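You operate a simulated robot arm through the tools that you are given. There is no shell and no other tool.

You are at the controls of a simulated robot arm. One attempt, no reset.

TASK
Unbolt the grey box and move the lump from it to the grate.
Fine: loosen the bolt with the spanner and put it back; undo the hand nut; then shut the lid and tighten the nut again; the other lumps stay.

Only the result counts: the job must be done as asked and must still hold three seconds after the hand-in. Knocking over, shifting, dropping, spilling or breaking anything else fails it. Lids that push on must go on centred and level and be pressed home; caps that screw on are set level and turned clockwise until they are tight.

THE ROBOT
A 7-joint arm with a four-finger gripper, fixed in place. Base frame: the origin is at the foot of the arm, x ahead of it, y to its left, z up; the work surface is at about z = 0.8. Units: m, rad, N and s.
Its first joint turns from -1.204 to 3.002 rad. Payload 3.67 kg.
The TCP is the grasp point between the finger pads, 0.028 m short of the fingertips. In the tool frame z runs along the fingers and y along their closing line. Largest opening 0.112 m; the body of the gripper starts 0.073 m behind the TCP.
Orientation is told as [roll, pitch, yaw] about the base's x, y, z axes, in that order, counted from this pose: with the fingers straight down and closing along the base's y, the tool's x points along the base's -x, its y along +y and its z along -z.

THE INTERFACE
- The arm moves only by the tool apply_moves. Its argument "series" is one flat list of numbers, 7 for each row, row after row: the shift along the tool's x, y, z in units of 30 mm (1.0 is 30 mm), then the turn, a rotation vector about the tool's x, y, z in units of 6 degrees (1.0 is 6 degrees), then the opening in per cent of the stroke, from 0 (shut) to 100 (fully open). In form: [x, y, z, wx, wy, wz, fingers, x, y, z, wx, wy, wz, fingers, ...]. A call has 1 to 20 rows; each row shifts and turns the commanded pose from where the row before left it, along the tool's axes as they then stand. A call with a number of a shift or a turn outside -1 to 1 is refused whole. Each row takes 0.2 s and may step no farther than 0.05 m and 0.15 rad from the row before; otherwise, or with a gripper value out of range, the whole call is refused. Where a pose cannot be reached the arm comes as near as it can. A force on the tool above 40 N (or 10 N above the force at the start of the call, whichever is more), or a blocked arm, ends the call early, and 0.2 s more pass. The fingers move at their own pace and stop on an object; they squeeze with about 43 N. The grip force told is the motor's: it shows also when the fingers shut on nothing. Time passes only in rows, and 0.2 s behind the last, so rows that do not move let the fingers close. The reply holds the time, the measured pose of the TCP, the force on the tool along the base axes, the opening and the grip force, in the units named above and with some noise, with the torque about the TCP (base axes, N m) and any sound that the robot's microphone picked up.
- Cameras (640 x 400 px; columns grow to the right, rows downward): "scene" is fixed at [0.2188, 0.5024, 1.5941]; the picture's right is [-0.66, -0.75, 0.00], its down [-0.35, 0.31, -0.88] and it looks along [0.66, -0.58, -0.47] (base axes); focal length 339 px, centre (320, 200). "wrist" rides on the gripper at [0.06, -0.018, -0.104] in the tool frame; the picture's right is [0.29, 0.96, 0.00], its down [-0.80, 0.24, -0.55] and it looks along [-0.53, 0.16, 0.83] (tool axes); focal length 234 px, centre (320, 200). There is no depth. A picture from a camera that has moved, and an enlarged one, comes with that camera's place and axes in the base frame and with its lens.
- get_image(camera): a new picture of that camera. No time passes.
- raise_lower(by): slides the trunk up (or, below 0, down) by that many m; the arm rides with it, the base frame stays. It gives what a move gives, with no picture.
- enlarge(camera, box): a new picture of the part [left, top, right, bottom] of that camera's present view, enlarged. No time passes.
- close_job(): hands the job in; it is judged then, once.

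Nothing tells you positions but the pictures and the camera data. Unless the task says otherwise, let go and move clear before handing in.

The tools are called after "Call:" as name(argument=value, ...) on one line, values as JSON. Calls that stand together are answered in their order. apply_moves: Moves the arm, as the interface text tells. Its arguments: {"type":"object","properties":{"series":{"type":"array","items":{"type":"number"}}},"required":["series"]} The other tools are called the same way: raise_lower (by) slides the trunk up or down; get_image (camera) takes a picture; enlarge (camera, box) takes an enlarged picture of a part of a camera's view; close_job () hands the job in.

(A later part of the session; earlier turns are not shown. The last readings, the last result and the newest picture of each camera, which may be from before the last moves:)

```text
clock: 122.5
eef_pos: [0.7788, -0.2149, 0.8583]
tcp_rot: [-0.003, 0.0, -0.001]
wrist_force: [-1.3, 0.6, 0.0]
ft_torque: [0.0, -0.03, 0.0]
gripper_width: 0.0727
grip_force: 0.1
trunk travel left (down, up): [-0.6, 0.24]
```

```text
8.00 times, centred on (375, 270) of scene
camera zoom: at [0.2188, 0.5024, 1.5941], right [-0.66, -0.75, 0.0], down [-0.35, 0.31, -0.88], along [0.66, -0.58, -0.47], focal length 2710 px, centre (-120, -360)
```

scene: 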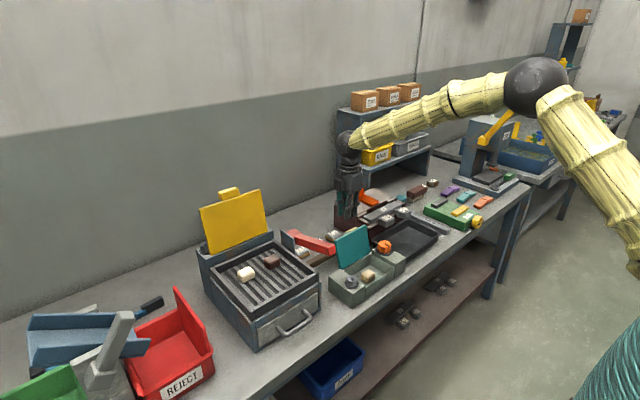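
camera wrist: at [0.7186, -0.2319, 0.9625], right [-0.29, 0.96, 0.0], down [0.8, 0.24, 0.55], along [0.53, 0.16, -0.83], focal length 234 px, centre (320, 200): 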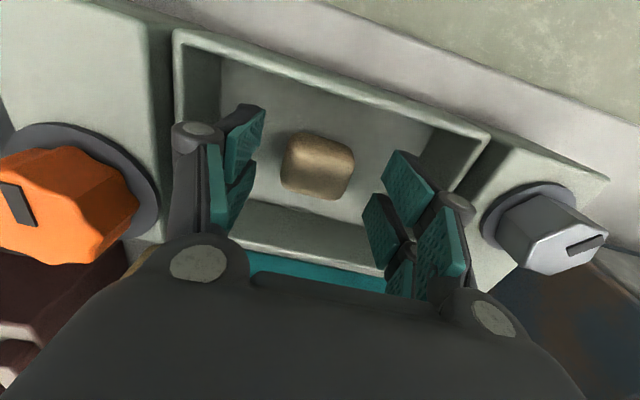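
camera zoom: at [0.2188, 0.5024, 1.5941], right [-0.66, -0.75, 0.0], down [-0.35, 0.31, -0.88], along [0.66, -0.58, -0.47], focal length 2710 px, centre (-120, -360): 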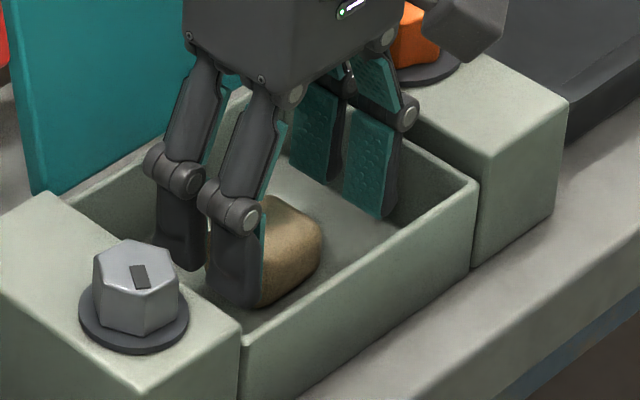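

Call:
apply_moves(series=[0.08, 0, 0.2, 0, 0, 0, 65, 0, 0, 0.15, 0, 0, 0, 65, 0, 0, 0, 0, 0, 0, 65])

Call:
enlarge(camera="scene", box=[345, 245, 405, 295])

Call:
get_image(camera="wrist")

```text
clock: 123.3
eef_pos: [0.777, -0.2136, 0.8485]
tcp_rot: [-0.003, 0.0, 0.0]
wrist_force: [0.0, 0.1, -0.3]
ft_torque: [-0.02, 0.04, 0.01]
gripper_width: 0.0728
grip_force: 0.0
trunk travel left (down, up): [-0.6, 0.24]
```

```text
8.00 times, centred on (375, 270) of scene
camera zoom: at [0.2188, 0.5024, 1.5941], right [-0.66, -0.75, 0.0], down [-0.35, 0.31, -0.88], along [0.66, -0.58, -0.47], focal length 2710 px, centre (-120, -360)
```

zoom: 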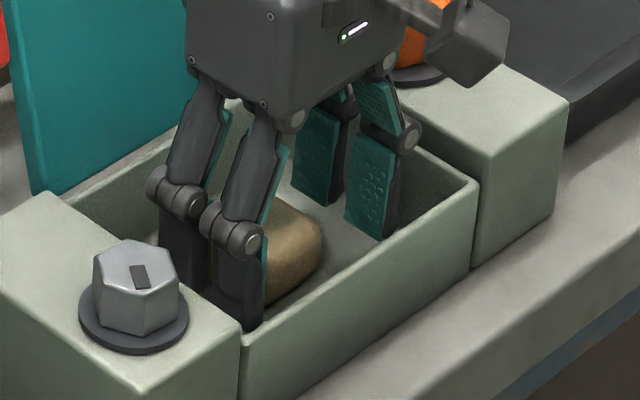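

```text
taken
camera wrist: at [0.7166, -0.2321, 0.9516], right [-0.29, 0.96, 0.0], down [0.8, 0.24, 0.55], along [0.53, 0.16, -0.83], focal length 234 px, centre (320, 200)
```

wrist: 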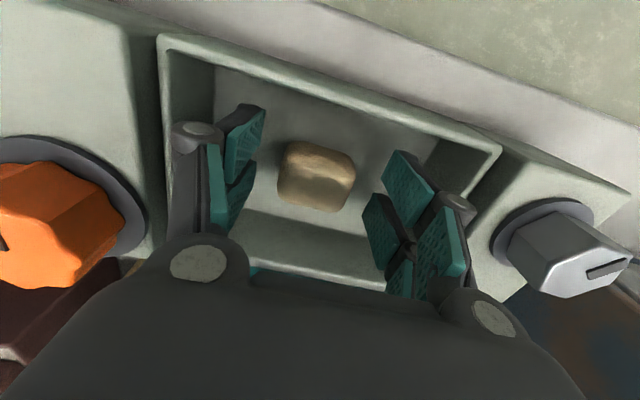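

Call:
apply_moves(series=[0, 0, 0, 0, 0, 0, 45, 0, 0, 0, 0, 0, 0, 20, 0, 0, 0, 0, 0, 0, 0, 0, 0, 0, 0, 0, 0, 0])

Call:
apply_moves(series=[0, 0, -0.3, 0, 0, 0, 0, 0, 0, -0.5, 0, 0, 0, 0, 0, 0, -0.6, 0, 0, 0, 0, 0, 0, -0.6, 0, 0, 0, 0])

Call:
enlarge(camera="scene", box=[335, 225, 415, 295])

```text
clock: 124.3
eef_pos: [0.7782, -0.2123, 0.8484]
tcp_rot: [-0.002, 0.0, -0.001]
wrist_force: [1.1, 0.3, 0.2]
ft_torque: [0.0, -0.02, -0.02]
gripper_width: 0.0438
grip_force: 43.7
trunk travel left (down, up): [-0.6, 0.24]
```

```text
clock: 125.3
eef_pos: [0.7761, -0.2143, 0.9097]
tcp_rot: [-0.002, 0.002, -0.001]
wrist_force: [-0.2, -0.4, -1.7]
ft_torque: [0.01, 0.03, 0.01]
gripper_width: 0.0442
grip_force: 42.9
trunk travel left (down, up): [-0.6, 0.24]
```

```text
5.71 times, centred on (375, 260) of scene
camera zoom: at [0.2188, 0.5024, 1.5941], right [-0.66, -0.75, 0.0], down [-0.35, 0.31, -0.88], along [0.66, -0.58, -0.47], focal length 1936 px, centre (6, -143)
```

zoom: 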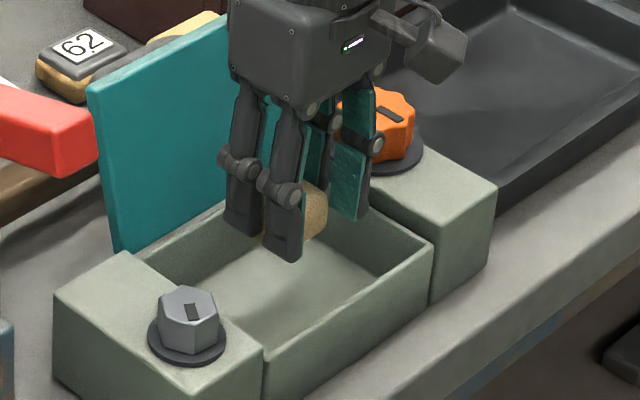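

Lump held. A red lever at the grill's right side is up at z ≈ 1.0, so I'll lift high and pass over it to a free spot on the grate near (0.855, 0.11).

Call:
apply_moves(series=[0, 0, -0.9, 0, 0, 0, 0, 0, 0, -0.95, 0, 0, 0, 0, 0, 0, -0.95, 0, 0, 0, 0, 0, 0, -0.95, 0, 0, 0, 0, 0, 0, -0.95, 0, 0, 0, 0, 0, 0, -0.95, 0, 0, 0, 0, 0, 0, -0.95, 0, 0, 0, 0, 0, 0, -0.95, 0, 0, 0, 0, 0, 0, -0.95, 0, 0, 0, 0, 0, 0, -0.95, 0, 0, 0, 0])

Call:
apply_moves(series=[-0.1, 0.5, 0, 0, 0, 0, 0, -0.2, 0.9, 0, 0, 0, 0, 0, -0.2, 0.9, 0, 0, 0, 0, 0, -0.2, 0.9, 0, 0, 0, 0, 0, -0.2, 0.9, 0, 0, 0, 0, 0, -0.2, 0.9, 0, 0, 0, 0, 0, -0.2, 0.9, 0, 0, 0, 0, 0, -0.2, 0.9, 0, 0, 0, 0, 0, -0.2, 0.9, 0, 0, 0, 0, 0, -0.2, 0.9, 0, 0, 0, 0, 0, -0.2, 0.9, 0, 0, 0, 0, 0, -0.2, 0.9, 0, 0, 0, 0, 0, -0.2, 0.6, 0, 0, 0, 0, 0, 0, 0, 0, 0, 0, 0, 0])

Call:
get_image(camera="wrist")

Call:
get_image(camera="scene")

```text
clock: 127.5
eef_pos: [0.7756, -0.2141, 1.1918]
tcp_rot: [-0.004, 0.0, 0.0]
wrist_force: [-0.7, -0.1, 0.1]
ft_torque: [0.03, 0.02, 0.0]
gripper_width: 0.0442
grip_force: 43.3
trunk travel left (down, up): [-0.6, 0.24]
```

```text
clock: 130.5
eef_pos: [0.8554, 0.108, 1.1956]
tcp_rot: [0.012, -0.002, -0.01]
wrist_force: [0.4, -0.1, -1.1]
ft_torque: [0.03, 0.01, 0.0]
gripper_width: 0.0442
grip_force: 42.7
trunk travel left (down, up): [-0.6, 0.24]
```

```text
taken
camera wrist: at [0.7954, 0.0892, 1.2993], right [-0.28, 0.96, 0.01], down [0.8, 0.22, 0.56], along [0.53, 0.16, -0.83], focal length 234 px, centre (320, 200)
```

wrist: 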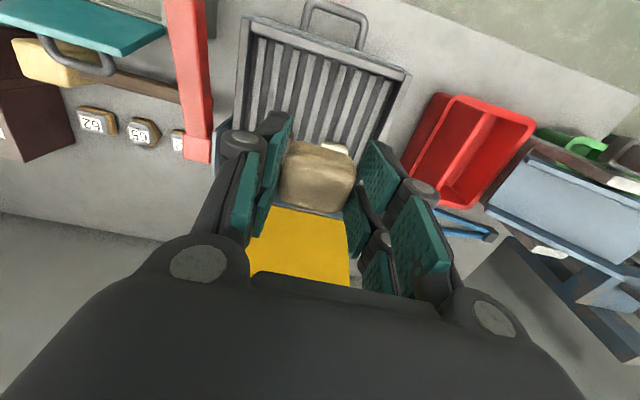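

```text
taken
```

scene: 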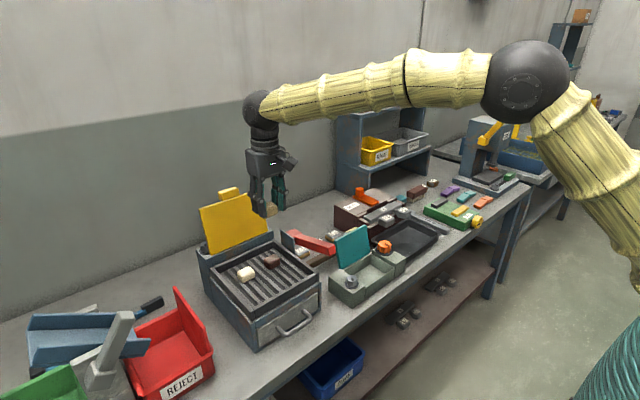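

Call:
apply_moves(series=[0.05, 0, 0.8, 0, 0, 0, 0, 0.05, 0, 0.9, 0, 0, 0, 0, 0.05, 0, 0.9, 0, 0, 0, 0, 0.05, 0, 0.9, 0, 0, 0, 0, 0, 0, 0.9, 0, 0, 0, 0, 0, 0, 0.9, 0, 0, 0, 0, 0, 0, 0, 0, 0, 0, 0])

Call:
enlarge(camera="scene", box=[190, 180, 340, 340])

Call:
get_image(camera="wrist")

```text
clock: 132.1
eef_pos: [0.8474, 0.11, 1.032]
tcp_rot: [0.0, 0.001, -0.007]
wrist_force: [-0.5, -0.2, -0.2]
ft_torque: [0.03, -0.05, -0.03]
gripper_width: 0.0441
grip_force: 43.9
trunk travel left (down, up): [-0.6, 0.24]
```

```text
2.50 times, centred on (265, 260) of scene
camera zoom: at [0.2188, 0.5024, 1.5941], right [-0.66, -0.75, 0.0], down [-0.35, 0.31, -0.88], along [0.66, -0.58, -0.47], focal length 847 px, centre (458, 50)
```

zoom: 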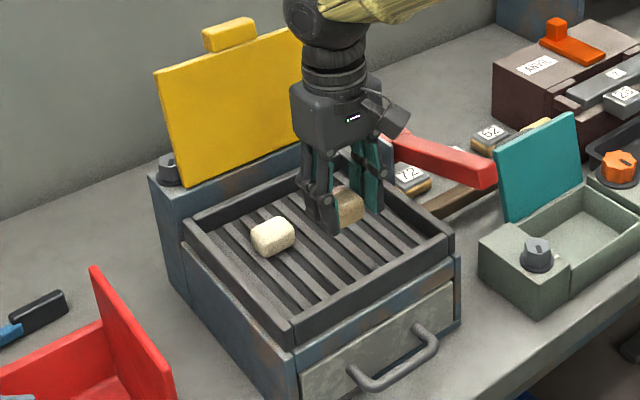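

```text
taken
camera wrist: at [0.7866, 0.092, 1.135], right [-0.28, 0.96, 0.0], down [0.8, 0.23, 0.55], along [0.53, 0.16, -0.83], focal length 234 px, centre (320, 200)
```

wrist: 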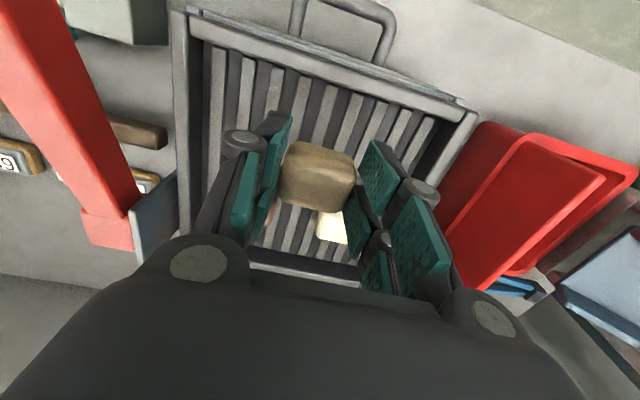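

Call:
apply_moves(series=[0, 0, 0.6, 0, 0, 0, 0, 0, 0, 0.6, 0, 0, 0, 0, 0, 0, 0.3, 0, 0, 0, 0, 0, 0, 0, 0, 0, 0, 0])

Call:
enlarge(camera="scene", box=[230, 230, 310, 300])

```text
clock: 133.1
eef_pos: [0.8459, 0.1147, 0.9856]
tcp_rot: [-0.001, 0.0, -0.002]
wrist_force: [-0.1, 0.6, -0.5]
ft_torque: [0.03, 0.02, -0.02]
gripper_width: 0.0445
grip_force: 42.9
trunk travel left (down, up): [-0.6, 0.24]
```

```text
5.71 times, centred on (270, 265) of scene
camera zoom: at [0.2188, 0.5024, 1.5941], right [-0.66, -0.75, 0.0], down [-0.35, 0.31, -0.88], along [0.66, -0.58, -0.47], focal length 1936 px, centre (606, -171)
```

zoom: 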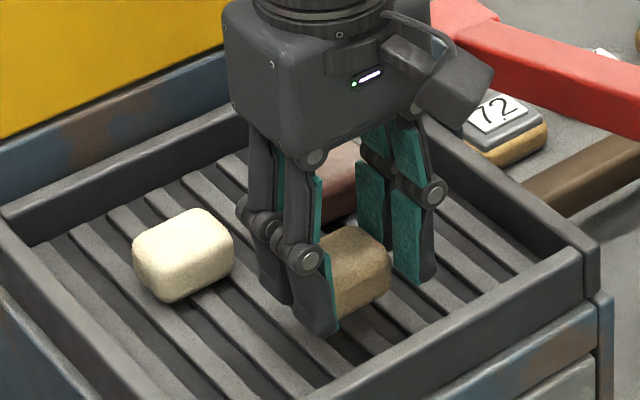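

Call:
apply_moves(series=[0, 0, 0.15, 0, 0, 0, 0, 0, 0, 0.15, 0, 0, 0, 0, 0, 0, 0.1, 0, 0, 0, 0, 0, 0, 0, 0, 0, 0, 0])

Call:
enlarge(camera="scene", box=[230, 230, 310, 300])

```text
clock: 134.1
eef_pos: [0.845, 0.1159, 0.9735]
tcp_rot: [-0.003, -0.001, 0.002]
wrist_force: [0.1, 0.1, -0.9]
ft_torque: [-0.03, 0.02, 0.02]
gripper_width: 0.0442
grip_force: 42.9
trunk travel left (down, up): [-0.6, 0.24]
```

```text
5.71 times, centred on (270, 265) of scene
camera zoom: at [0.2188, 0.5024, 1.5941], right [-0.66, -0.75, 0.0], down [-0.35, 0.31, -0.88], along [0.66, -0.58, -0.47], focal length 1936 px, centre (606, -171)
```

zoom: 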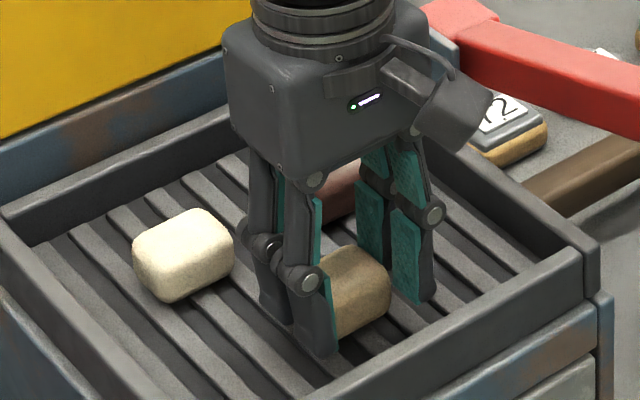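

Call:
apply_moves(series=[0, 0, 0.1, 0, 0, 0, 0, 0, 0, 0.1, 0, 0, 0, 0, 0, 0, 0, 0, 0, 0, 0])

Call:
enlarge(camera="scene", box=[230, 230, 310, 300])

```text
clock: 134.9
eef_pos: [0.8455, 0.116, 0.9686]
tcp_rot: [-0.005, 0.0, 0.0]
wrist_force: [0.0, -0.4, -0.9]
ft_torque: [0.07, 0.03, -0.02]
gripper_width: 0.0442
grip_force: 43.1
trunk travel left (down, up): [-0.6, 0.24]
```

```text
5.71 times, centred on (270, 265) of scene
camera zoom: at [0.2188, 0.5024, 1.5941], right [-0.66, -0.75, 0.0], down [-0.35, 0.31, -0.88], along [0.66, -0.58, -0.47], focal length 1936 px, centre (606, -171)
```

zoom: 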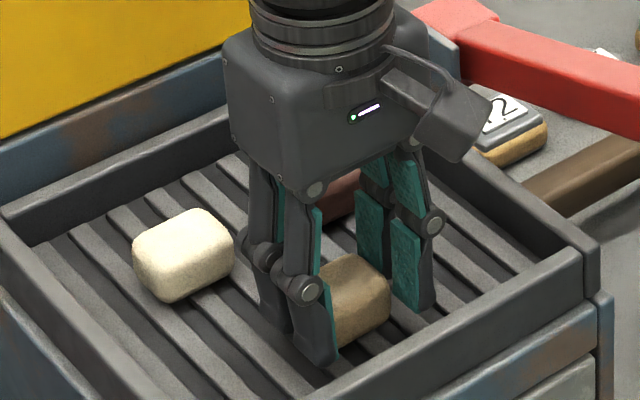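

Call:
apply_moves(series=[0, 0, 0.08, 0, 0, 0, 0, 0, 0, 0.08, 0, 0, 0, 0, 0, 0, 0, 0, 0, 0, 0])

Call:
apply_moves(series=[0, 0, 0.08, 0, 0, 0, 0, 0, 0, 0, 0, 0, 0, 0])

Call:
enlarge(camera="scene", box=[230, 230, 310, 300])

```text
clock: 135.7
eef_pos: [0.845, 0.1171, 0.9677]
tcp_rot: [-0.003, -0.007, 0.003]
wrist_force: [1.9, 1.6, 28.9]
ft_torque: [0.09, -0.01, 0.0]
gripper_width: 0.0441
grip_force: 43.1
trunk travel left (down, up): [-0.6, 0.24]
```

```text
clock: 136.3
eef_pos: [0.845, 0.1171, 0.9634]
tcp_rot: [-0.005, -0.003, 0.002]
wrist_force: [4.5, 2.4, 29.5]
ft_torque: [0.1, -0.3, 0.01]
gripper_width: 0.0443
grip_force: 43.0
trunk travel left (down, up): [-0.6, 0.24]
```

```text
5.71 times, centred on (270, 265) of scene
camera zoom: at [0.2188, 0.5024, 1.5941], right [-0.66, -0.75, 0.0], down [-0.35, 0.31, -0.88], along [0.66, -0.58, -0.47], focal length 1936 px, centre (606, -171)
```

zoom: 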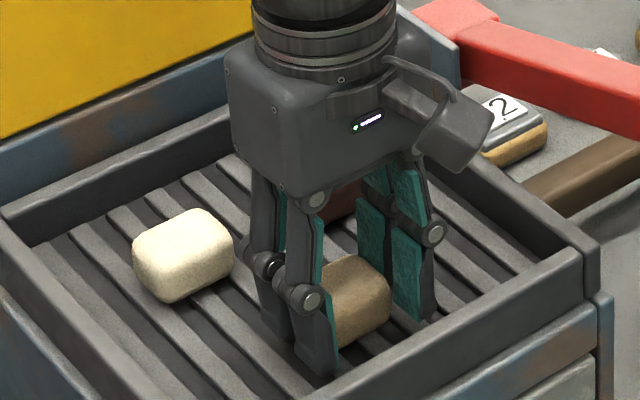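

Contact made. I'll ease off slightly and release the lump.

Call:
apply_moves(series=[0, 0, -0.1, 0, 0, 0, 0, 0, 0, -0.03, 0, 0, 0, 0])

Call:
apply_moves(series=[0, 0, 0, 0, 0, 0, 45, 0, 0, 0, 0, 0, 0, 60, 0, 0, 0, 0, 0, 0, 60])

Call:
enlarge(camera="scene", box=[230, 230, 310, 300])

```text
clock: 136.9
eef_pos: [0.8435, 0.1171, 0.9639]
tcp_rot: [-0.005, 0.002, 0.002]
wrist_force: [0.9, 1.3, 7.8]
ft_torque: [0.09, -0.33, 0.06]
gripper_width: 0.0443
grip_force: 42.9
trunk travel left (down, up): [-0.6, 0.24]
```

```text
clock: 137.7
eef_pos: [0.8455, 0.116, 0.9658]
tcp_rot: [-0.003, 0.001, 0.001]
wrist_force: [-0.2, -0.3, 0.0]
ft_torque: [0.02, -0.02, 0.0]
gripper_width: 0.0673
grip_force: 0.0
trunk travel left (down, up): [-0.6, 0.24]
```

```text
5.71 times, centred on (270, 265) of scene
camera zoom: at [0.2188, 0.5024, 1.5941], right [-0.66, -0.75, 0.0], down [-0.35, 0.31, -0.88], along [0.66, -0.58, -0.47], focal length 1936 px, centre (606, -171)
```

zoom: 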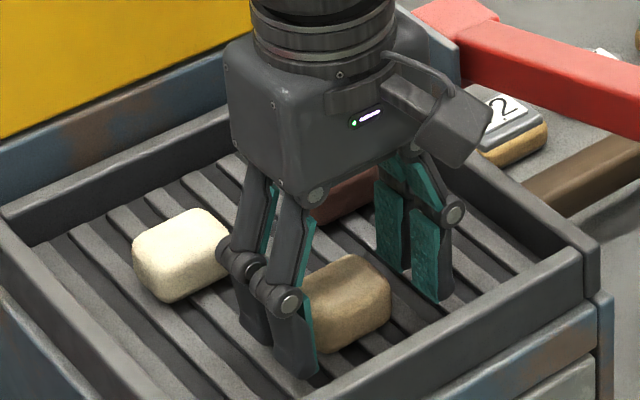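

Released. Now I'll rise straight up to a safe height.

Call:
apply_moves(series=[0, 0, -0.4, 0, 0, 0, 60, 0, 0, -0.8, 0, 0, 0, 60, 0, 0, -0.9, 0, 0, 0, 60, 0, 0, -0.9, 0, 0, 0, 60, 0, 0, -0.9, 0, 0, 0, 60, 0, 0, -0.9, 0, 0, 0, 60, 0, 0, -0.9, 0, 0, 0, 60])

Call:
enlarge(camera="scene", box=[190, 180, 420, 340])

```text
clock: 139.3
eef_pos: [0.8469, 0.1122, 1.1318]
tcp_rot: [0.003, 0.011, -0.005]
wrist_force: [-0.8, -1.0, 0.7]
ft_torque: [0.01, 0.01, -0.01]
gripper_width: 0.0672
grip_force: 0.1
trunk travel left (down, up): [-0.6, 0.24]
```

```text
2.50 times, centred on (305, 260) of scene
camera zoom: at [0.2188, 0.5024, 1.5941], right [-0.66, -0.75, 0.0], down [-0.35, 0.31, -0.88], along [0.66, -0.58, -0.47], focal length 847 px, centre (358, 50)
```

zoom: 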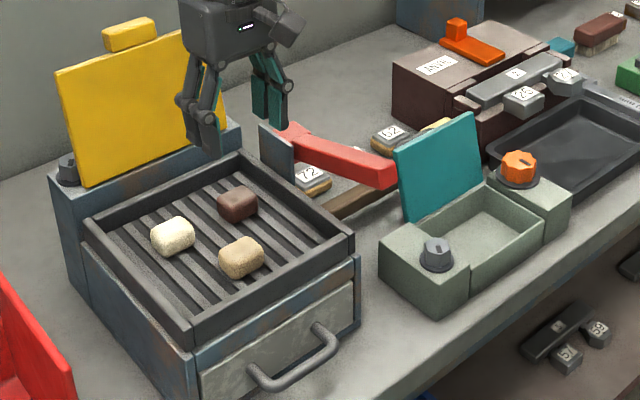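

All three lumps are on the grate. Now I'll return to the lid handle, passing above the red lever, to shut it.

Call:
apply_moves(series=[0, 0, -0.6, 0, 0, 0, 60, -0.13, -0.84, 0, 0, 0, 0, 60, -0.13, -0.84, 0, 0, 0, 0, 60, -0.13, -0.84, 0, 0, 0, 0, 60, -0.13, -0.84, 0, 0, 0, 0, 60, -0.13, -0.84, 0, 0, 0, 0, 60, -0.13, -0.84, 0, 0, 0, 0, 60, -0.13, -0.84, 0, 0, 0, 0, 60, -0.13, -0.84, 0, 0, 0, 0, 60, -0.13, -0.84, 0, 0, 0, 0, 60, -0.13, -0.84, 0, 0, 0, 0, 60, -0.13, -0.84, 0, 0, 0, 0, 60, -0.13, -0.84, 0, 0, 0, 0, 60, -0.13, -0.84, 0, 0, 0, 0, 60])

Call:
apply_moves(series=[0, 0, 0, 0, 0, -1, 40, 0, 0, 0, 0, 0, -1, 40, 0, 0, 0, 0, 0, -1, 40, 0, 0, 0, 0, 0, -1, 30, 0, 0, 0, 0, 0, -1, 30, 0, 0, 0, 0, 0, -1, 30, 0, 0, 0, 0, 0, -1, 25, 0, 0, 0, 0, 0, -1, 25, 0, 0, 0, 0, 0, -1, 25, 0, 0, 0, 0, 0, -1, 25, 0, 0, 0, 0, 0, -1, 25, 0, 0, 0, 0, 0, -1, 25, 0, 0, 0, 0, 0, -1, 25, 0, 0, 0, 0, 0, -1, 25, 0, 0, 0, 0, 0, -1, 25, 0, 0, 0, 0, 0, 0, 25])

Call:
get_image(camera="wrist")

Call:
enlarge(camera="scene", box=[325, 175, 435, 295])

```text
clock: 142.3
eef_pos: [0.8977, -0.2129, 1.1557]
tcp_rot: [-0.004, -0.001, 0.002]
wrist_force: [-0.5, -0.1, -0.1]
ft_torque: [0.01, 0.0, -0.02]
gripper_width: 0.067
grip_force: 0.0
trunk travel left (down, up): [-0.6, 0.24]
```

```text
clock: 145.7
eef_pos: [0.8954, -0.211, 1.1543]
tcp_rot: [0.0, 0.003, 1.571]
wrist_force: [0.3, 0.1, 0.0]
ft_torque: [0.01, 0.01, 0.0]
gripper_width: 0.028
grip_force: 0.0
trunk travel left (down, up): [-0.6, 0.24]
```

```text
taken
camera wrist: at [0.9139, -0.2707, 1.2581], right [-0.96, -0.29, 0.0], down [-0.24, 0.8, 0.55], along [-0.16, 0.53, -0.83], focal length 234 px, centre (320, 200)
```

wrist: 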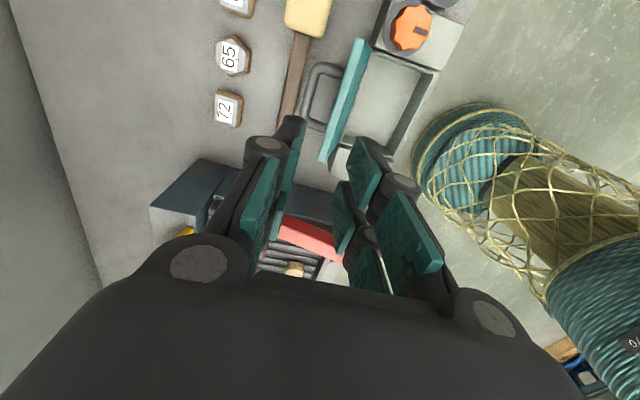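

```text
3.33 times, centred on (380, 235) of scene
camera zoom: at [0.2188, 0.5024, 1.5941], right [-0.66, -0.75, 0.0], down [-0.35, 0.31, -0.88], along [0.66, -0.58, -0.47], focal length 1129 px, centre (120, 83)
```

zoom: 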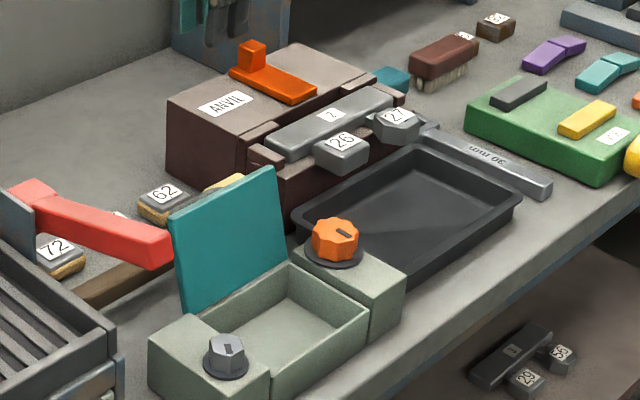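

The lid has tipped back to about 120°, so I need to locate the handle bar precisely before re-gripping.

Call:
enlarge(camera="wrist", box=[240, 40, 440, 165])

Call:
enlarge(camera="scene", box=[355, 205, 415, 265])

```text
3.20 times, centred on (340, 102) of wrist
camera zoom: at [0.9139, -0.2707, 1.2581], right [-0.96, -0.29, 0.0], down [-0.24, 0.8, 0.55], along [-0.16, 0.53, -0.83], focal length 749 px, centre (256, 512)
```

zoom: 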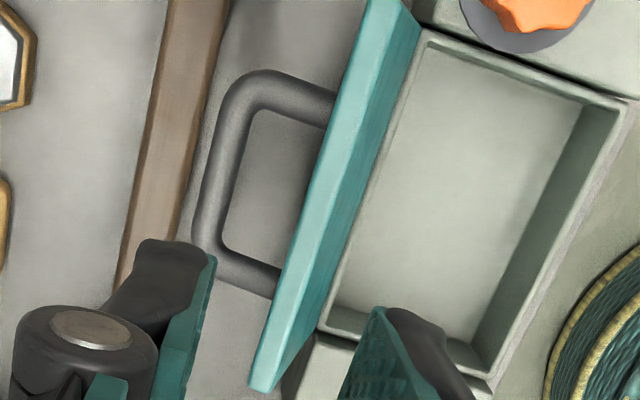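

```text
6.67 times, centred on (385, 235) of scene
camera zoom: at [0.2188, 0.5024, 1.5941], right [-0.66, -0.75, 0.0], down [-0.35, 0.31, -0.88], along [0.66, -0.58, -0.47], focal length 2258 px, centre (-113, -33)
```

zoom: 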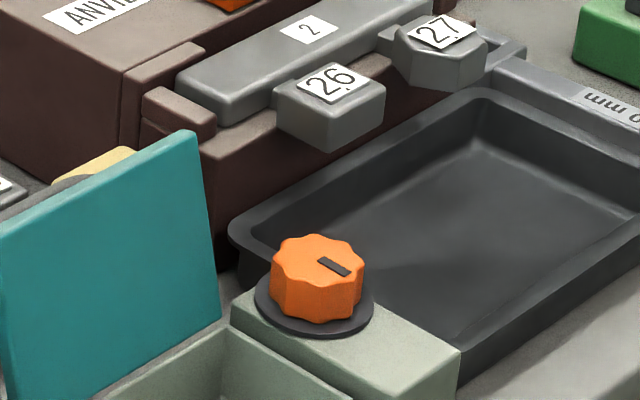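

The handle bar is at about (0.913, -0.212, 0.918). I'll tilt the gripper about 12° to match the lid's lean and approach along the tool axis.

Call:
apply_moves(series=[0, 0, 0, -1, 0, 0, 25, 0, 0, 0, -1, 0, 0, 25, 0, -0.8, 0, 0, 0, 0, 25, 0, -0.8, 0, 0, 0, 0, 25, 0, -0.6, 0, 0, 0, 0, 25, 0, 0, 0.8, 0, 0, 0, 25, 0, 0, 0.8, 0, 0, 0, 25, 0, 0, 0.8, 0, 0, 0, 25, 0, 0, 0.8, 0, 0, 0, 25, 0, 0, 0.8, 0, 0, 0, 25, 0, 0, 0, 0, 0, 0, 25])

Call:
get_image(camera="wrist")

Call:
enlarge(camera="wrist", box=[220, 60, 440, 197])

Call:
enlarge(camera="scene", box=[325, 175, 435, 275])

```text
clock: 148.1
eef_pos: [0.9348, -0.2128, 1.024]
tcp_rot: [0.209, 0.004, 1.572]
wrist_force: [0.6, -0.1, 0.0]
ft_torque: [-0.03, 0.01, 0.01]
gripper_width: 0.0278
grip_force: 0.2
trunk travel left (down, up): [-0.6, 0.24]
```

```text
taken
camera wrist: at [0.9738, -0.2721, 1.1217], right [-0.94, -0.29, 0.2], down [-0.12, 0.8, 0.59], along [-0.33, 0.53, -0.78], focal length 234 px, centre (320, 200)
```

wrist: 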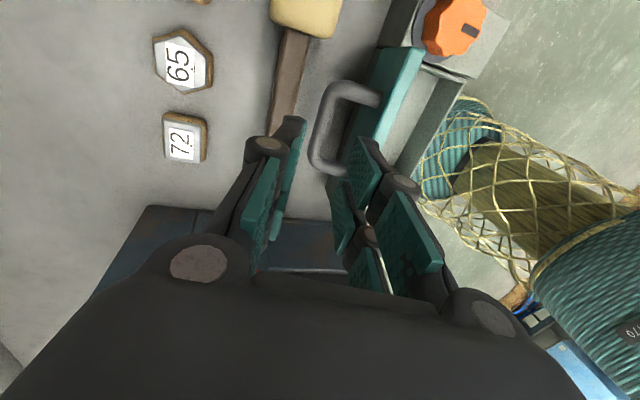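

```text
2.91 times, centred on (330, 128) of wrist
camera zoom: at [0.9738, -0.2721, 1.1217], right [-0.94, -0.29, 0.2], down [-0.12, 0.8, 0.59], along [-0.33, 0.53, -0.78], focal length 681 px, centre (291, 408)
```

zoom: 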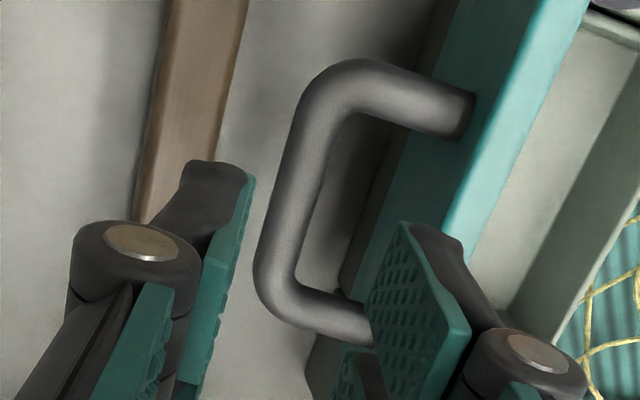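

```text
4.00 times, centred on (380, 225) of scene
camera zoom: at [0.2188, 0.5024, 1.5941], right [-0.66, -0.75, 0.0], down [-0.35, 0.31, -0.88], along [0.66, -0.58, -0.47], focal length 1355 px, centre (80, 100)
```

zoom: 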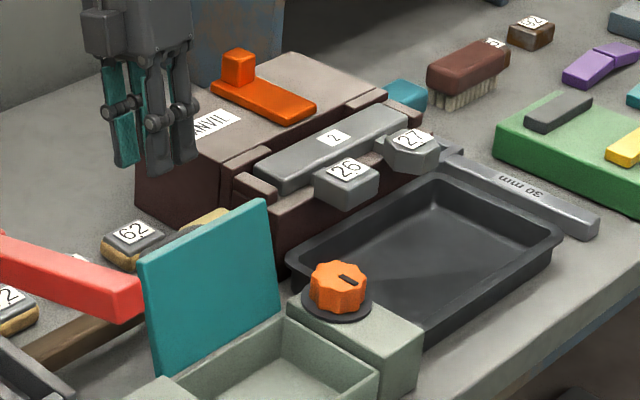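

Call:
apply_moves(series=[0, 0.06, 0.6, 0, 0, 0, 25, 0, 0, 0.6, 0, 0, 0, 25, 0, 0, 0.6, 0, 0, 0, 25, 0, 0, 0.3, 0, 0, 0, 25, 0, 0, 0, 0, 0, 0, 25])

Call:
enlarge(camera="wrist", box=[220, 80, 440, 217])

Call:
enlarge(camera="scene", box=[325, 195, 405, 265])

```text
clock: 149.3
eef_pos: [0.9211, -0.2119, 0.962]
tcp_rot: [0.21, 0.003, 1.572]
wrist_force: [1.1, 0.2, -0.8]
ft_torque: [0.03, 0.02, -0.02]
gripper_width: 0.0278
grip_force: 0.1
trunk travel left (down, up): [-0.6, 0.24]
```

```text
2.91 times, centred on (330, 148) of wrist
camera zoom: at [0.9601, -0.2711, 1.06], right [-0.94, -0.29, 0.2], down [-0.12, 0.8, 0.59], along [-0.33, 0.53, -0.78], focal length 681 px, centre (291, 350)
```

zoom: 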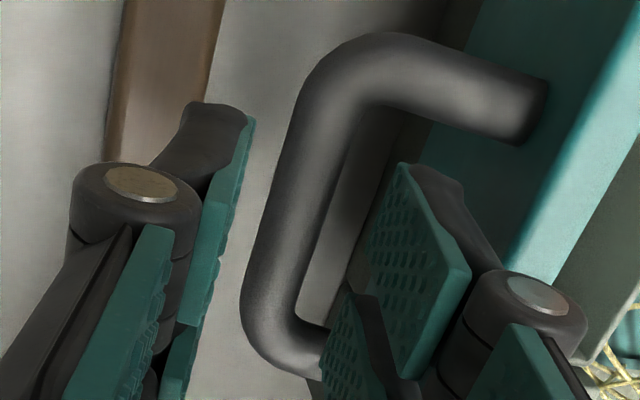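

```text
5.71 times, centred on (365, 230) of scene
camera zoom: at [0.2188, 0.5024, 1.5941], right [-0.66, -0.75, 0.0], down [-0.35, 0.31, -0.88], along [0.66, -0.58, -0.47], focal length 1936 px, centre (63, 29)
```

zoom: 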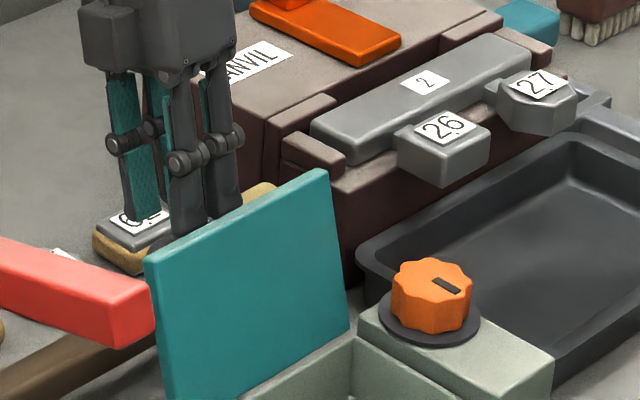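

Call:
apply_moves(series=[0, 0.03, 0.3, 0, 0, 0, 25, 0, 0, 0.3, 0, 0, 0, 25, 0, 0, 0.3, 0, 0, 0, 25, 0, 0, 0, 0, 0, 0, 25])

Call:
enlarge(camera="wrist", box=[220, 80, 440, 217])

Call:
enlarge(camera="scene", box=[325, 195, 405, 265])

```text
clock: 150.3
eef_pos: [0.9142, -0.211, 0.9361]
tcp_rot: [0.21, 0.004, 1.57]
wrist_force: [0.0, 0.2, 0.1]
ft_torque: [0.0, -0.02, 0.03]
gripper_width: 0.028
grip_force: 0.0
trunk travel left (down, up): [-0.6, 0.24]
```

```text
2.91 times, centred on (330, 148) of wrist
camera zoom: at [0.9534, -0.2715, 1.0342], right [-0.94, -0.29, 0.2], down [-0.12, 0.8, 0.59], along [-0.33, 0.53, -0.78], focal length 681 px, centre (291, 350)
```

zoom: 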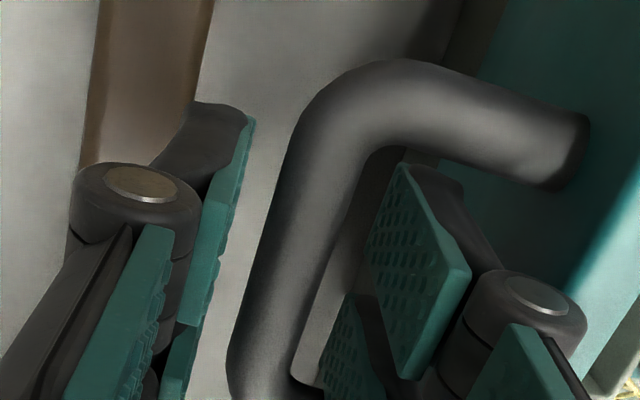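

```text
5.71 times, centred on (365, 230) of scene
camera zoom: at [0.2188, 0.5024, 1.5941], right [-0.66, -0.75, 0.0], down [-0.35, 0.31, -0.88], along [0.66, -0.58, -0.47], focal length 1936 px, centre (63, 29)
```

zoom: 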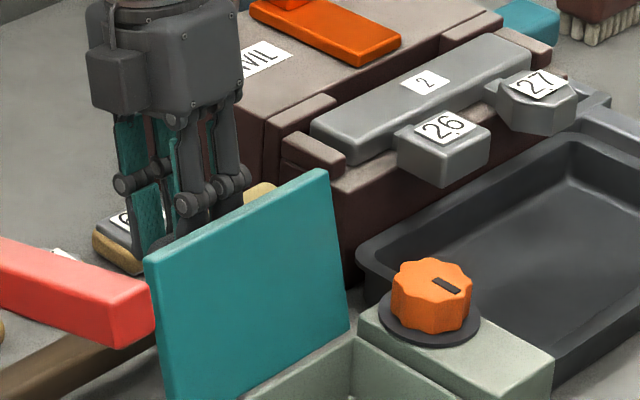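

Call:
apply_moves(series=[0, 0.02, 0.25, 0, 0, 0, 25, 0, 0, 0.2, 0, 0, 0, 25, 0, 0, 0, 0, 0, 0, 0, 0, 0, 0, 0, 0, 0, 0, 0, 0, 0, 0, 0, 0, 0])

Call:
enlarge(camera="wrist", box=[220, 80, 440, 217])

```text
clock: 151.5
eef_pos: [0.9117, -0.2139, 0.9222]
tcp_rot: [0.21, 0.003, 1.57]
wrist_force: [0.7, -11.8, -1.5]
ft_torque: [-0.28, -0.12, 2.52]
gripper_width: 0.0134
grip_force: 45.3
trunk travel left (down, up): [-0.6, 0.24]
```

```text
2.91 times, centred on (330, 148) of wrist
camera zoom: at [0.9496, -0.2737, 1.0196], right [-0.94, -0.29, 0.2], down [-0.12, 0.8, 0.59], along [-0.33, 0.53, -0.78], focal length 681 px, centre (291, 350)
```

zoom: 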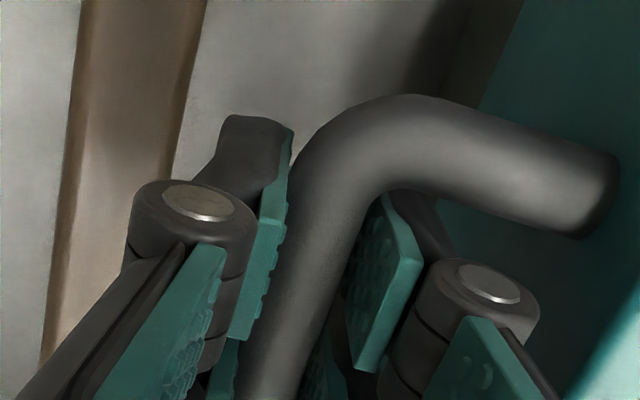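

Call:
apply_moves(series=[0, 0, 0, 0, 0, -0.2, 0, 0, 0, 0, 0, 0, -0.15, 0, 0, 0, 0, 0, 0, 0, 0])

```text
clock: 152.3
eef_pos: [0.9115, -0.2143, 0.9218]
tcp_rot: [0.21, -0.006, 1.606]
wrist_force: [-9.5, -9.9, -8.1]
ft_torque: [-0.36, 0.03, -1.99]
gripper_width: 0.0131
grip_force: 45.3
trunk travel left (down, up): [-0.6, 0.24]
```

Call:
apply_moves(series=[0, 0, 0, 0, 0, 0.15, 0, 0, 0, 0, 0, 0, 0, 0])

```text
clock: 152.9
eef_pos: [0.9107, -0.2138, 0.9218]
tcp_rot: [0.211, -0.002, 1.591]
wrist_force: [-13.5, -13.6, -10.3]
ft_torque: [-0.36, 0.18, 1.23]
gripper_width: 0.0126
grip_force: 45.3
trunk travel left (down, up): [-0.6, 0.24]
```

Call:
apply_moves(series=[0, 0.266, -0.192, 0, 0, 0, 0, 0, 0.284, -0.165, 0, 0, 0, 0, 0, 0.297, -0.131, 0, 0, 0, 0, 0, 0.311, -0.101, 0, 0, 0, 0])

Call:
enlarge(camera="scene", box=[325, 205, 415, 295])

```text
clock: 153.9
eef_pos: [0.8809, -0.2144, 0.9464]
tcp_rot: [0.214, -0.002, 1.591]
wrist_force: [-8.9, -8.0, -23.1]
ft_torque: [-0.14, -0.08, -0.15]
gripper_width: 0.0128
grip_force: 45.5
trunk travel left (down, up): [-0.6, 0.24]
```

```text
4.44 times, centred on (370, 250) of scene
camera zoom: at [0.2188, 0.5024, 1.5941], right [-0.66, -0.75, 0.0], down [-0.35, 0.31, -0.88], along [0.66, -0.58, -0.47], focal length 1506 px, centre (98, -22)
```

zoom: 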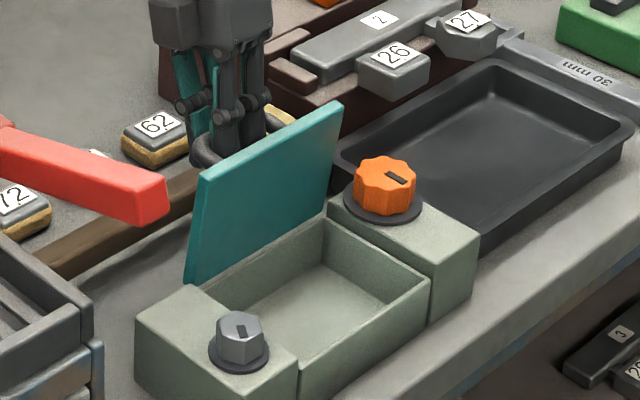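

Call:
apply_moves(series=[0, 0.341, 0.048, 1, 0, 0, 0, 0, 0.311, -0.061, 1, 0, 0, 0, 0, 0.31, -0.063, 0, 0, 0, 0, 0, 0.317, -0.03, 0, 0, 0, 0])

Call:
enlarge(camera="scene", box=[325, 205, 415, 295])

```text
clock: 154.9
eef_pos: [0.8427, -0.2132, 0.9563]
tcp_rot: [-0.002, -0.003, 1.593]
wrist_force: [3.2, -7.8, 5.3]
ft_torque: [-0.18, -0.27, -0.25]
gripper_width: 0.0132
grip_force: 44.6
trunk travel left (down, up): [-0.6, 0.24]
```

```text
4.44 times, centred on (370, 250) of scene
camera zoom: at [0.2188, 0.5024, 1.5941], right [-0.66, -0.75, 0.0], down [-0.35, 0.31, -0.88], along [0.66, -0.58, -0.47], focal length 1506 px, centre (98, -22)
```

zoom: 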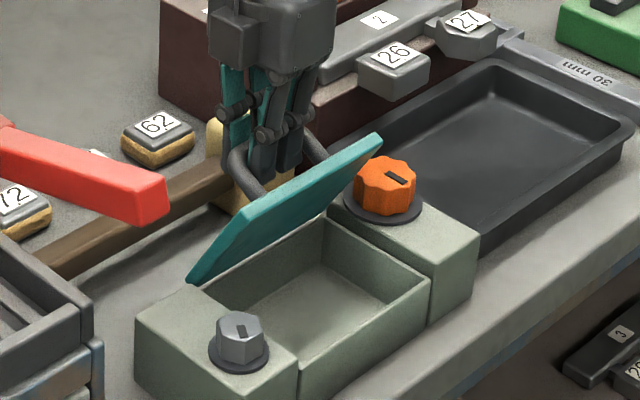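

Call:
apply_moves(series=[0, 0.323, 0.003, 0, 0, 0, 0, 0, 0.32, 0.037, 0, 0, 0, 0, 0, 0.313, 0.07, 0, 0, 0, 0, 0, 0.307, 0.107, 0, 0, 0, 0, 0, 0.293, 0.133, 0, 0, 0, 0])

Call:
enlarge(camera="scene", box=[325, 205, 415, 295])

```text
clock: 156.1
eef_pos: [0.795, -0.2128, 0.9441]
tcp_rot: [-0.001, 0.0, 1.594]
wrist_force: [-3.6, 1.8, 9.0]
ft_torque: [0.29, -0.1, -1.45]
gripper_width: 0.0131
grip_force: 45.6
trunk travel left (down, up): [-0.6, 0.24]
```

```text
4.44 times, centred on (370, 250) of scene
camera zoom: at [0.2188, 0.5024, 1.5941], right [-0.66, -0.75, 0.0], down [-0.35, 0.31, -0.88], along [0.66, -0.58, -0.47], focal length 1506 px, centre (98, -22)
```

zoom: 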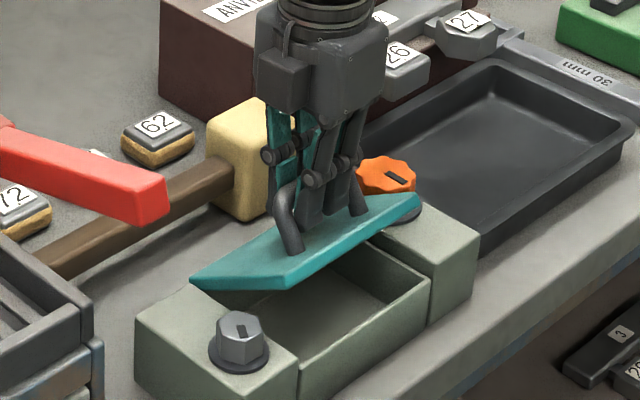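

Call:
apply_moves(series=[0, 0.277, 0.15, 0, 0, 0.1, 0, 0, 0.26, 0.193, 0, 0, 0.05, 0, 0, 0.237, 0.22, 0, 0, 0, 0, 0, 0.213, 0.243, 0, 0, 0, 0])

Call:
enlarge(camera="scene", box=[325, 205, 415, 295])

```text
clock: 157.1
eef_pos: [0.7662, -0.2129, 0.92]
tcp_rot: [-0.001, 0.001, 1.576]
wrist_force: [-1.9, 8.1, 2.2]
ft_torque: [0.65, -0.06, -0.26]
gripper_width: 0.0125
grip_force: 45.0
trunk travel left (down, up): [-0.6, 0.24]
```

```text
4.44 times, centred on (370, 250) of scene
camera zoom: at [0.2188, 0.5024, 1.5941], right [-0.66, -0.75, 0.0], down [-0.35, 0.31, -0.88], along [0.66, -0.58, -0.47], focal length 1506 px, centre (98, -22)
```

zoom: 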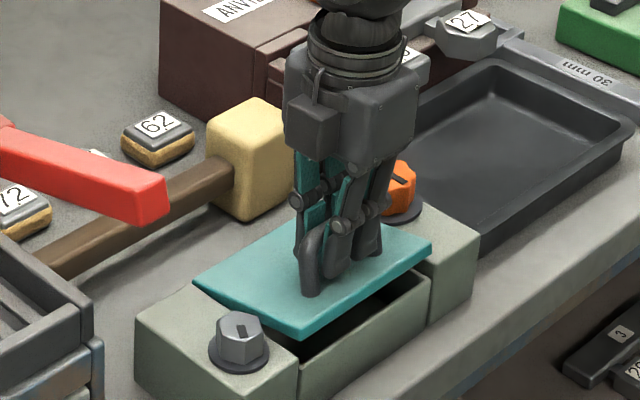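

Call:
apply_moves(series=[0, 0.16, 0.22, 0, 0, 0, 0, 0, 0.08, 0.13, 0, 0, 0, 0, 0, 0, 0, 0, 0, 0, 0])

Call:
enlarge(camera="scene", box=[335, 235, 405, 295])

```text
clock: 157.9
eef_pos: [0.7604, -0.2142, 0.909]
tcp_rot: [0.001, 0.0, 1.578]
wrist_force: [-6.1, 14.8, 3.8]
ft_torque: [0.43, -0.09, -0.65]
gripper_width: 0.0127
grip_force: 44.9
trunk travel left (down, up): [-0.6, 0.24]
```

```text
6.67 times, centred on (370, 265) of scene
camera zoom: at [0.2188, 0.5024, 1.5941], right [-0.66, -0.75, 0.0], down [-0.35, 0.31, -0.88], along [0.66, -0.58, -0.47], focal length 2258 px, centre (-13, -233)
```

zoom: 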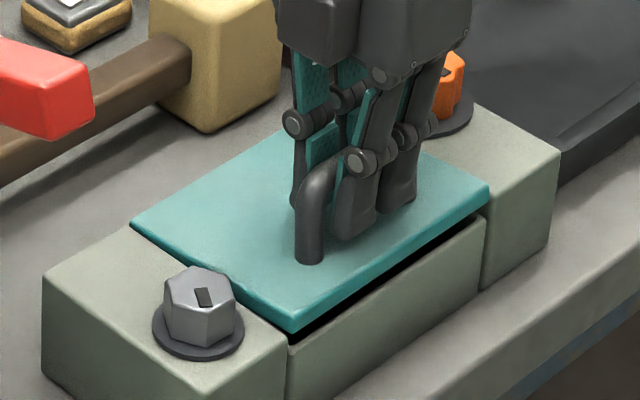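

Call:
apply_moves(series=[-0.08, 0.06, 0.1, 0, 0, 0, 0, 0, 0.04, 0.08, 0, 0, 0, 0, 0, 0, 0, 0, 0, 0, 0])

Call:
enlarge(camera="scene", box=[335, 235, 405, 295])

```text
clock: 158.7
eef_pos: [0.755, -0.2136, 0.9027]
tcp_rot: [0.0, 0.001, 1.575]
wrist_force: [-3.6, 1.6, 3.1]
ft_torque: [-0.67, -0.11, -0.65]
gripper_width: 0.0127
grip_force: 45.5
trunk travel left (down, up): [-0.6, 0.24]
```

```text
6.67 times, centred on (370, 265) of scene
camera zoom: at [0.2188, 0.5024, 1.5941], right [-0.66, -0.75, 0.0], down [-0.35, 0.31, -0.88], along [0.66, -0.58, -0.47], focal length 2258 px, centre (-13, -233)
```

zoom: 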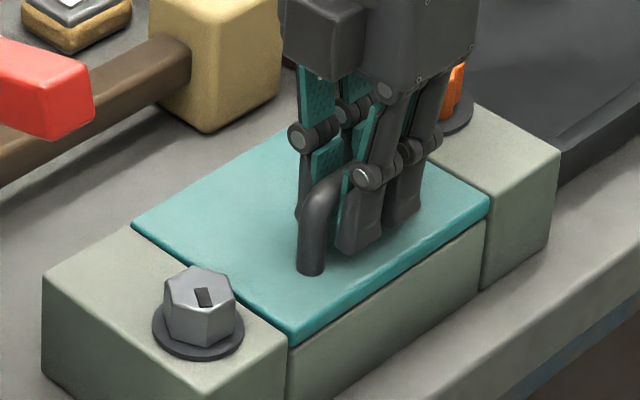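

The lid looks shut. I'll press lightly to confirm it's seated, then release.

Call:
apply_moves(series=[0, 0.01, 0.05, 0, 0, 0, 0, 0, 0, 0.04, 0, 0, 0, 0, 0, 0, 0, 0, 0, 0, 0])

Call:
apply_moves(series=[0, 0, 0, 0, 0, 0, 20, 0, 0, 0, 0, 0, 0, 35, 0, 0, -0.4, 0, 0, 0, 35, 0, 0, -0.7, 0, 0, 0, 35, 0, 0, -0.8, 0, 0, 0, 35, 0, 0, -0.8, 0, 0, 0, 50])

Call:
enlarge(camera="scene", box=[335, 225, 405, 295])

```text
clock: 159.5
eef_pos: [0.7545, -0.2141, 0.9018]
tcp_rot: [-0.003, 0.0, 1.575]
wrist_force: [-7.8, -6.3, 15.6]
ft_torque: [-0.76, -0.03, -0.72]
gripper_width: 0.0124
grip_force: 44.9
trunk travel left (down, up): [-0.6, 0.24]
```

```text
clock: 160.9
eef_pos: [0.7559, -0.2138, 0.9835]
tcp_rot: [0.0, -0.003, 1.576]
wrist_force: [-0.8, -0.7, 0.0]
ft_torque: [0.04, 0.0, -0.01]
gripper_width: 0.056
grip_force: 0.1
trunk travel left (down, up): [-0.6, 0.24]
```

```text
5.71 times, centred on (370, 260) of scene
camera zoom: at [0.2188, 0.5024, 1.5941], right [-0.66, -0.75, 0.0], down [-0.35, 0.31, -0.88], along [0.66, -0.58, -0.47], focal length 1936 px, centre (34, -143)
```

zoom: 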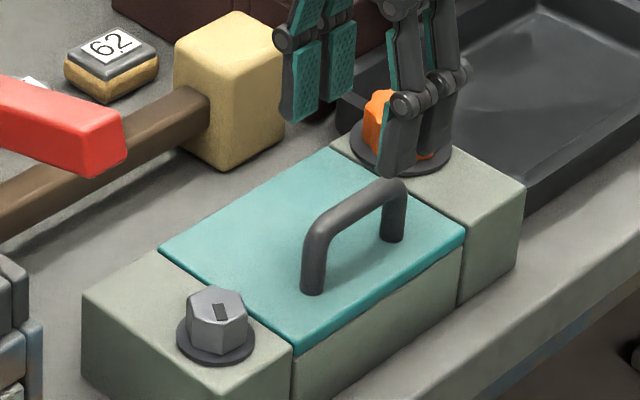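

The lid is shut. Now I'll go back to the nut, with the gripper rotated CCW so there's CW travel for tightening.

Call:
apply_moves(series=[0, 0, -0.6, 0, 0, 0, 70, 0.9, -0.4, 0, 0, 0, 0, 70, 0.9, -0.4, 0, 0, 0, 0, 70, 0.9, -0.4, 0, 0, 0, 0, 70, 0.87, -0.4, 0, 0, 0, 0, 70, 0, 0, 0, 0, 0, 0.9, 70, 0, 0, 0, 0, 0, 0.9, 70, 0, 0, 0, 0, 0, 0.9, 70, 0, 0, 0, 0, 0, 0.9, 70, 0, 0, 0, 0, 0, 0, 70])

Call:
get_image(camera="wrist")

Call:
enlarge(camera="wrist", box=[220, 60, 420, 185])

```text
clock: 163.1
eef_pos: [0.8058, -0.3201, 0.9988]
tcp_rot: [-0.002, -0.001, 1.197]
wrist_force: [0.0, -0.7, -0.2]
ft_torque: [-0.01, 0.01, -0.01]
gripper_width: 0.0786
grip_force: 0.0
trunk travel left (down, up): [-0.6, 0.24]
```

```text
taken
camera wrist: at [0.7989, -0.3825, 1.1029], right [-1.0, 0.08, 0.0], down [0.07, 0.83, 0.56], along [0.04, 0.55, -0.83], focal length 234 px, centre (320, 200)
```

wrist: 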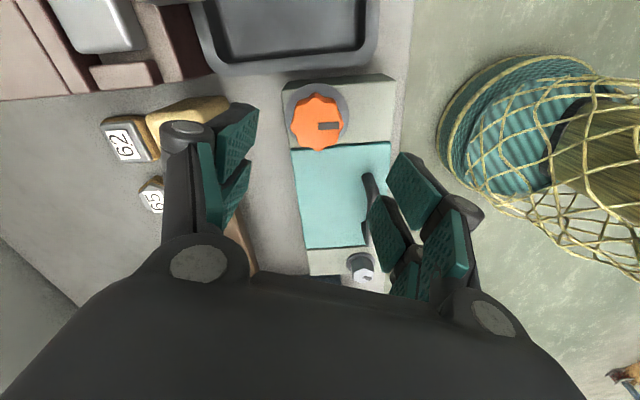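

```text
3.20 times, centred on (320, 122) of wrist
camera zoom: at [0.7989, -0.3825, 1.1029], right [-1.0, 0.08, 0.0], down [0.07, 0.83, 0.56], along [0.04, 0.55, -0.83], focal length 749 px, centre (320, 448)
```

zoom: 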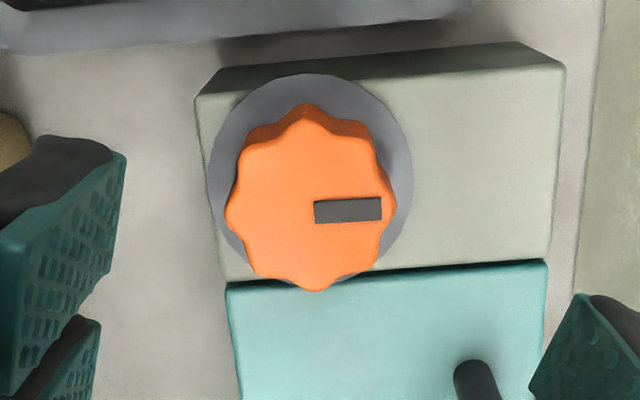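

The nut centre is about (0.806, -0.321). I'll set the yaw to 0.86 (the two-lobe stable grip), descend and grip the nut.

Call:
apply_moves(series=[0.04, 0, 0, 0, 0, 0.9, 70, 0, 0, 0, 0, 0, 0.9, 70, 0, 0, 0.5, 0, 0, 0.9, 70, 0, 0, 0.7, 0, 0, 0.53, 70, 0, 0, 0.7, 0, 0, 0, 70, 0, 0, 0, 0, 0, 0, 70])

Call:
get_image(camera="wrist")

Call:
enlarge(camera="scene", box=[360, 210, 410, 260])

```text
clock: 164.5
eef_pos: [0.8018, -0.3204, 0.9435]
tcp_rot: [0.0, 0.0, 0.862]
wrist_force: [1.0, 0.3, -1.0]
ft_torque: [0.0, 0.01, -0.01]
gripper_width: 0.0784
grip_force: 0.1
trunk travel left (down, up): [-0.6, 0.24]
```

```text
taken
camera wrist: at [0.7765, -0.3779, 1.0463], right [-0.91, 0.41, 0.0], down [0.34, 0.76, 0.55], along [0.23, 0.51, -0.83], focal length 234 px, centre (320, 200)
```

wrist: 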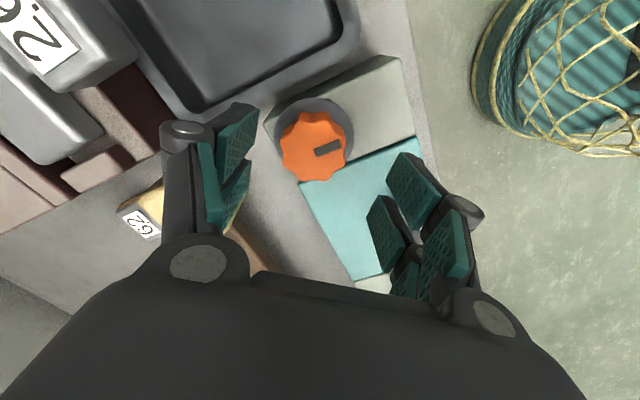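

```text
8.00 times, centred on (385, 235) of scene
camera zoom: at [0.2188, 0.5024, 1.5941], right [-0.66, -0.75, 0.0], down [-0.35, 0.31, -0.88], along [0.66, -0.58, -0.47], focal length 2710 px, centre (-200, -80)
```

zoom: 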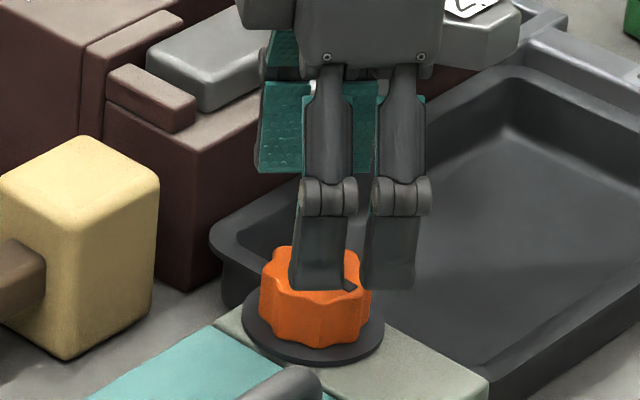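

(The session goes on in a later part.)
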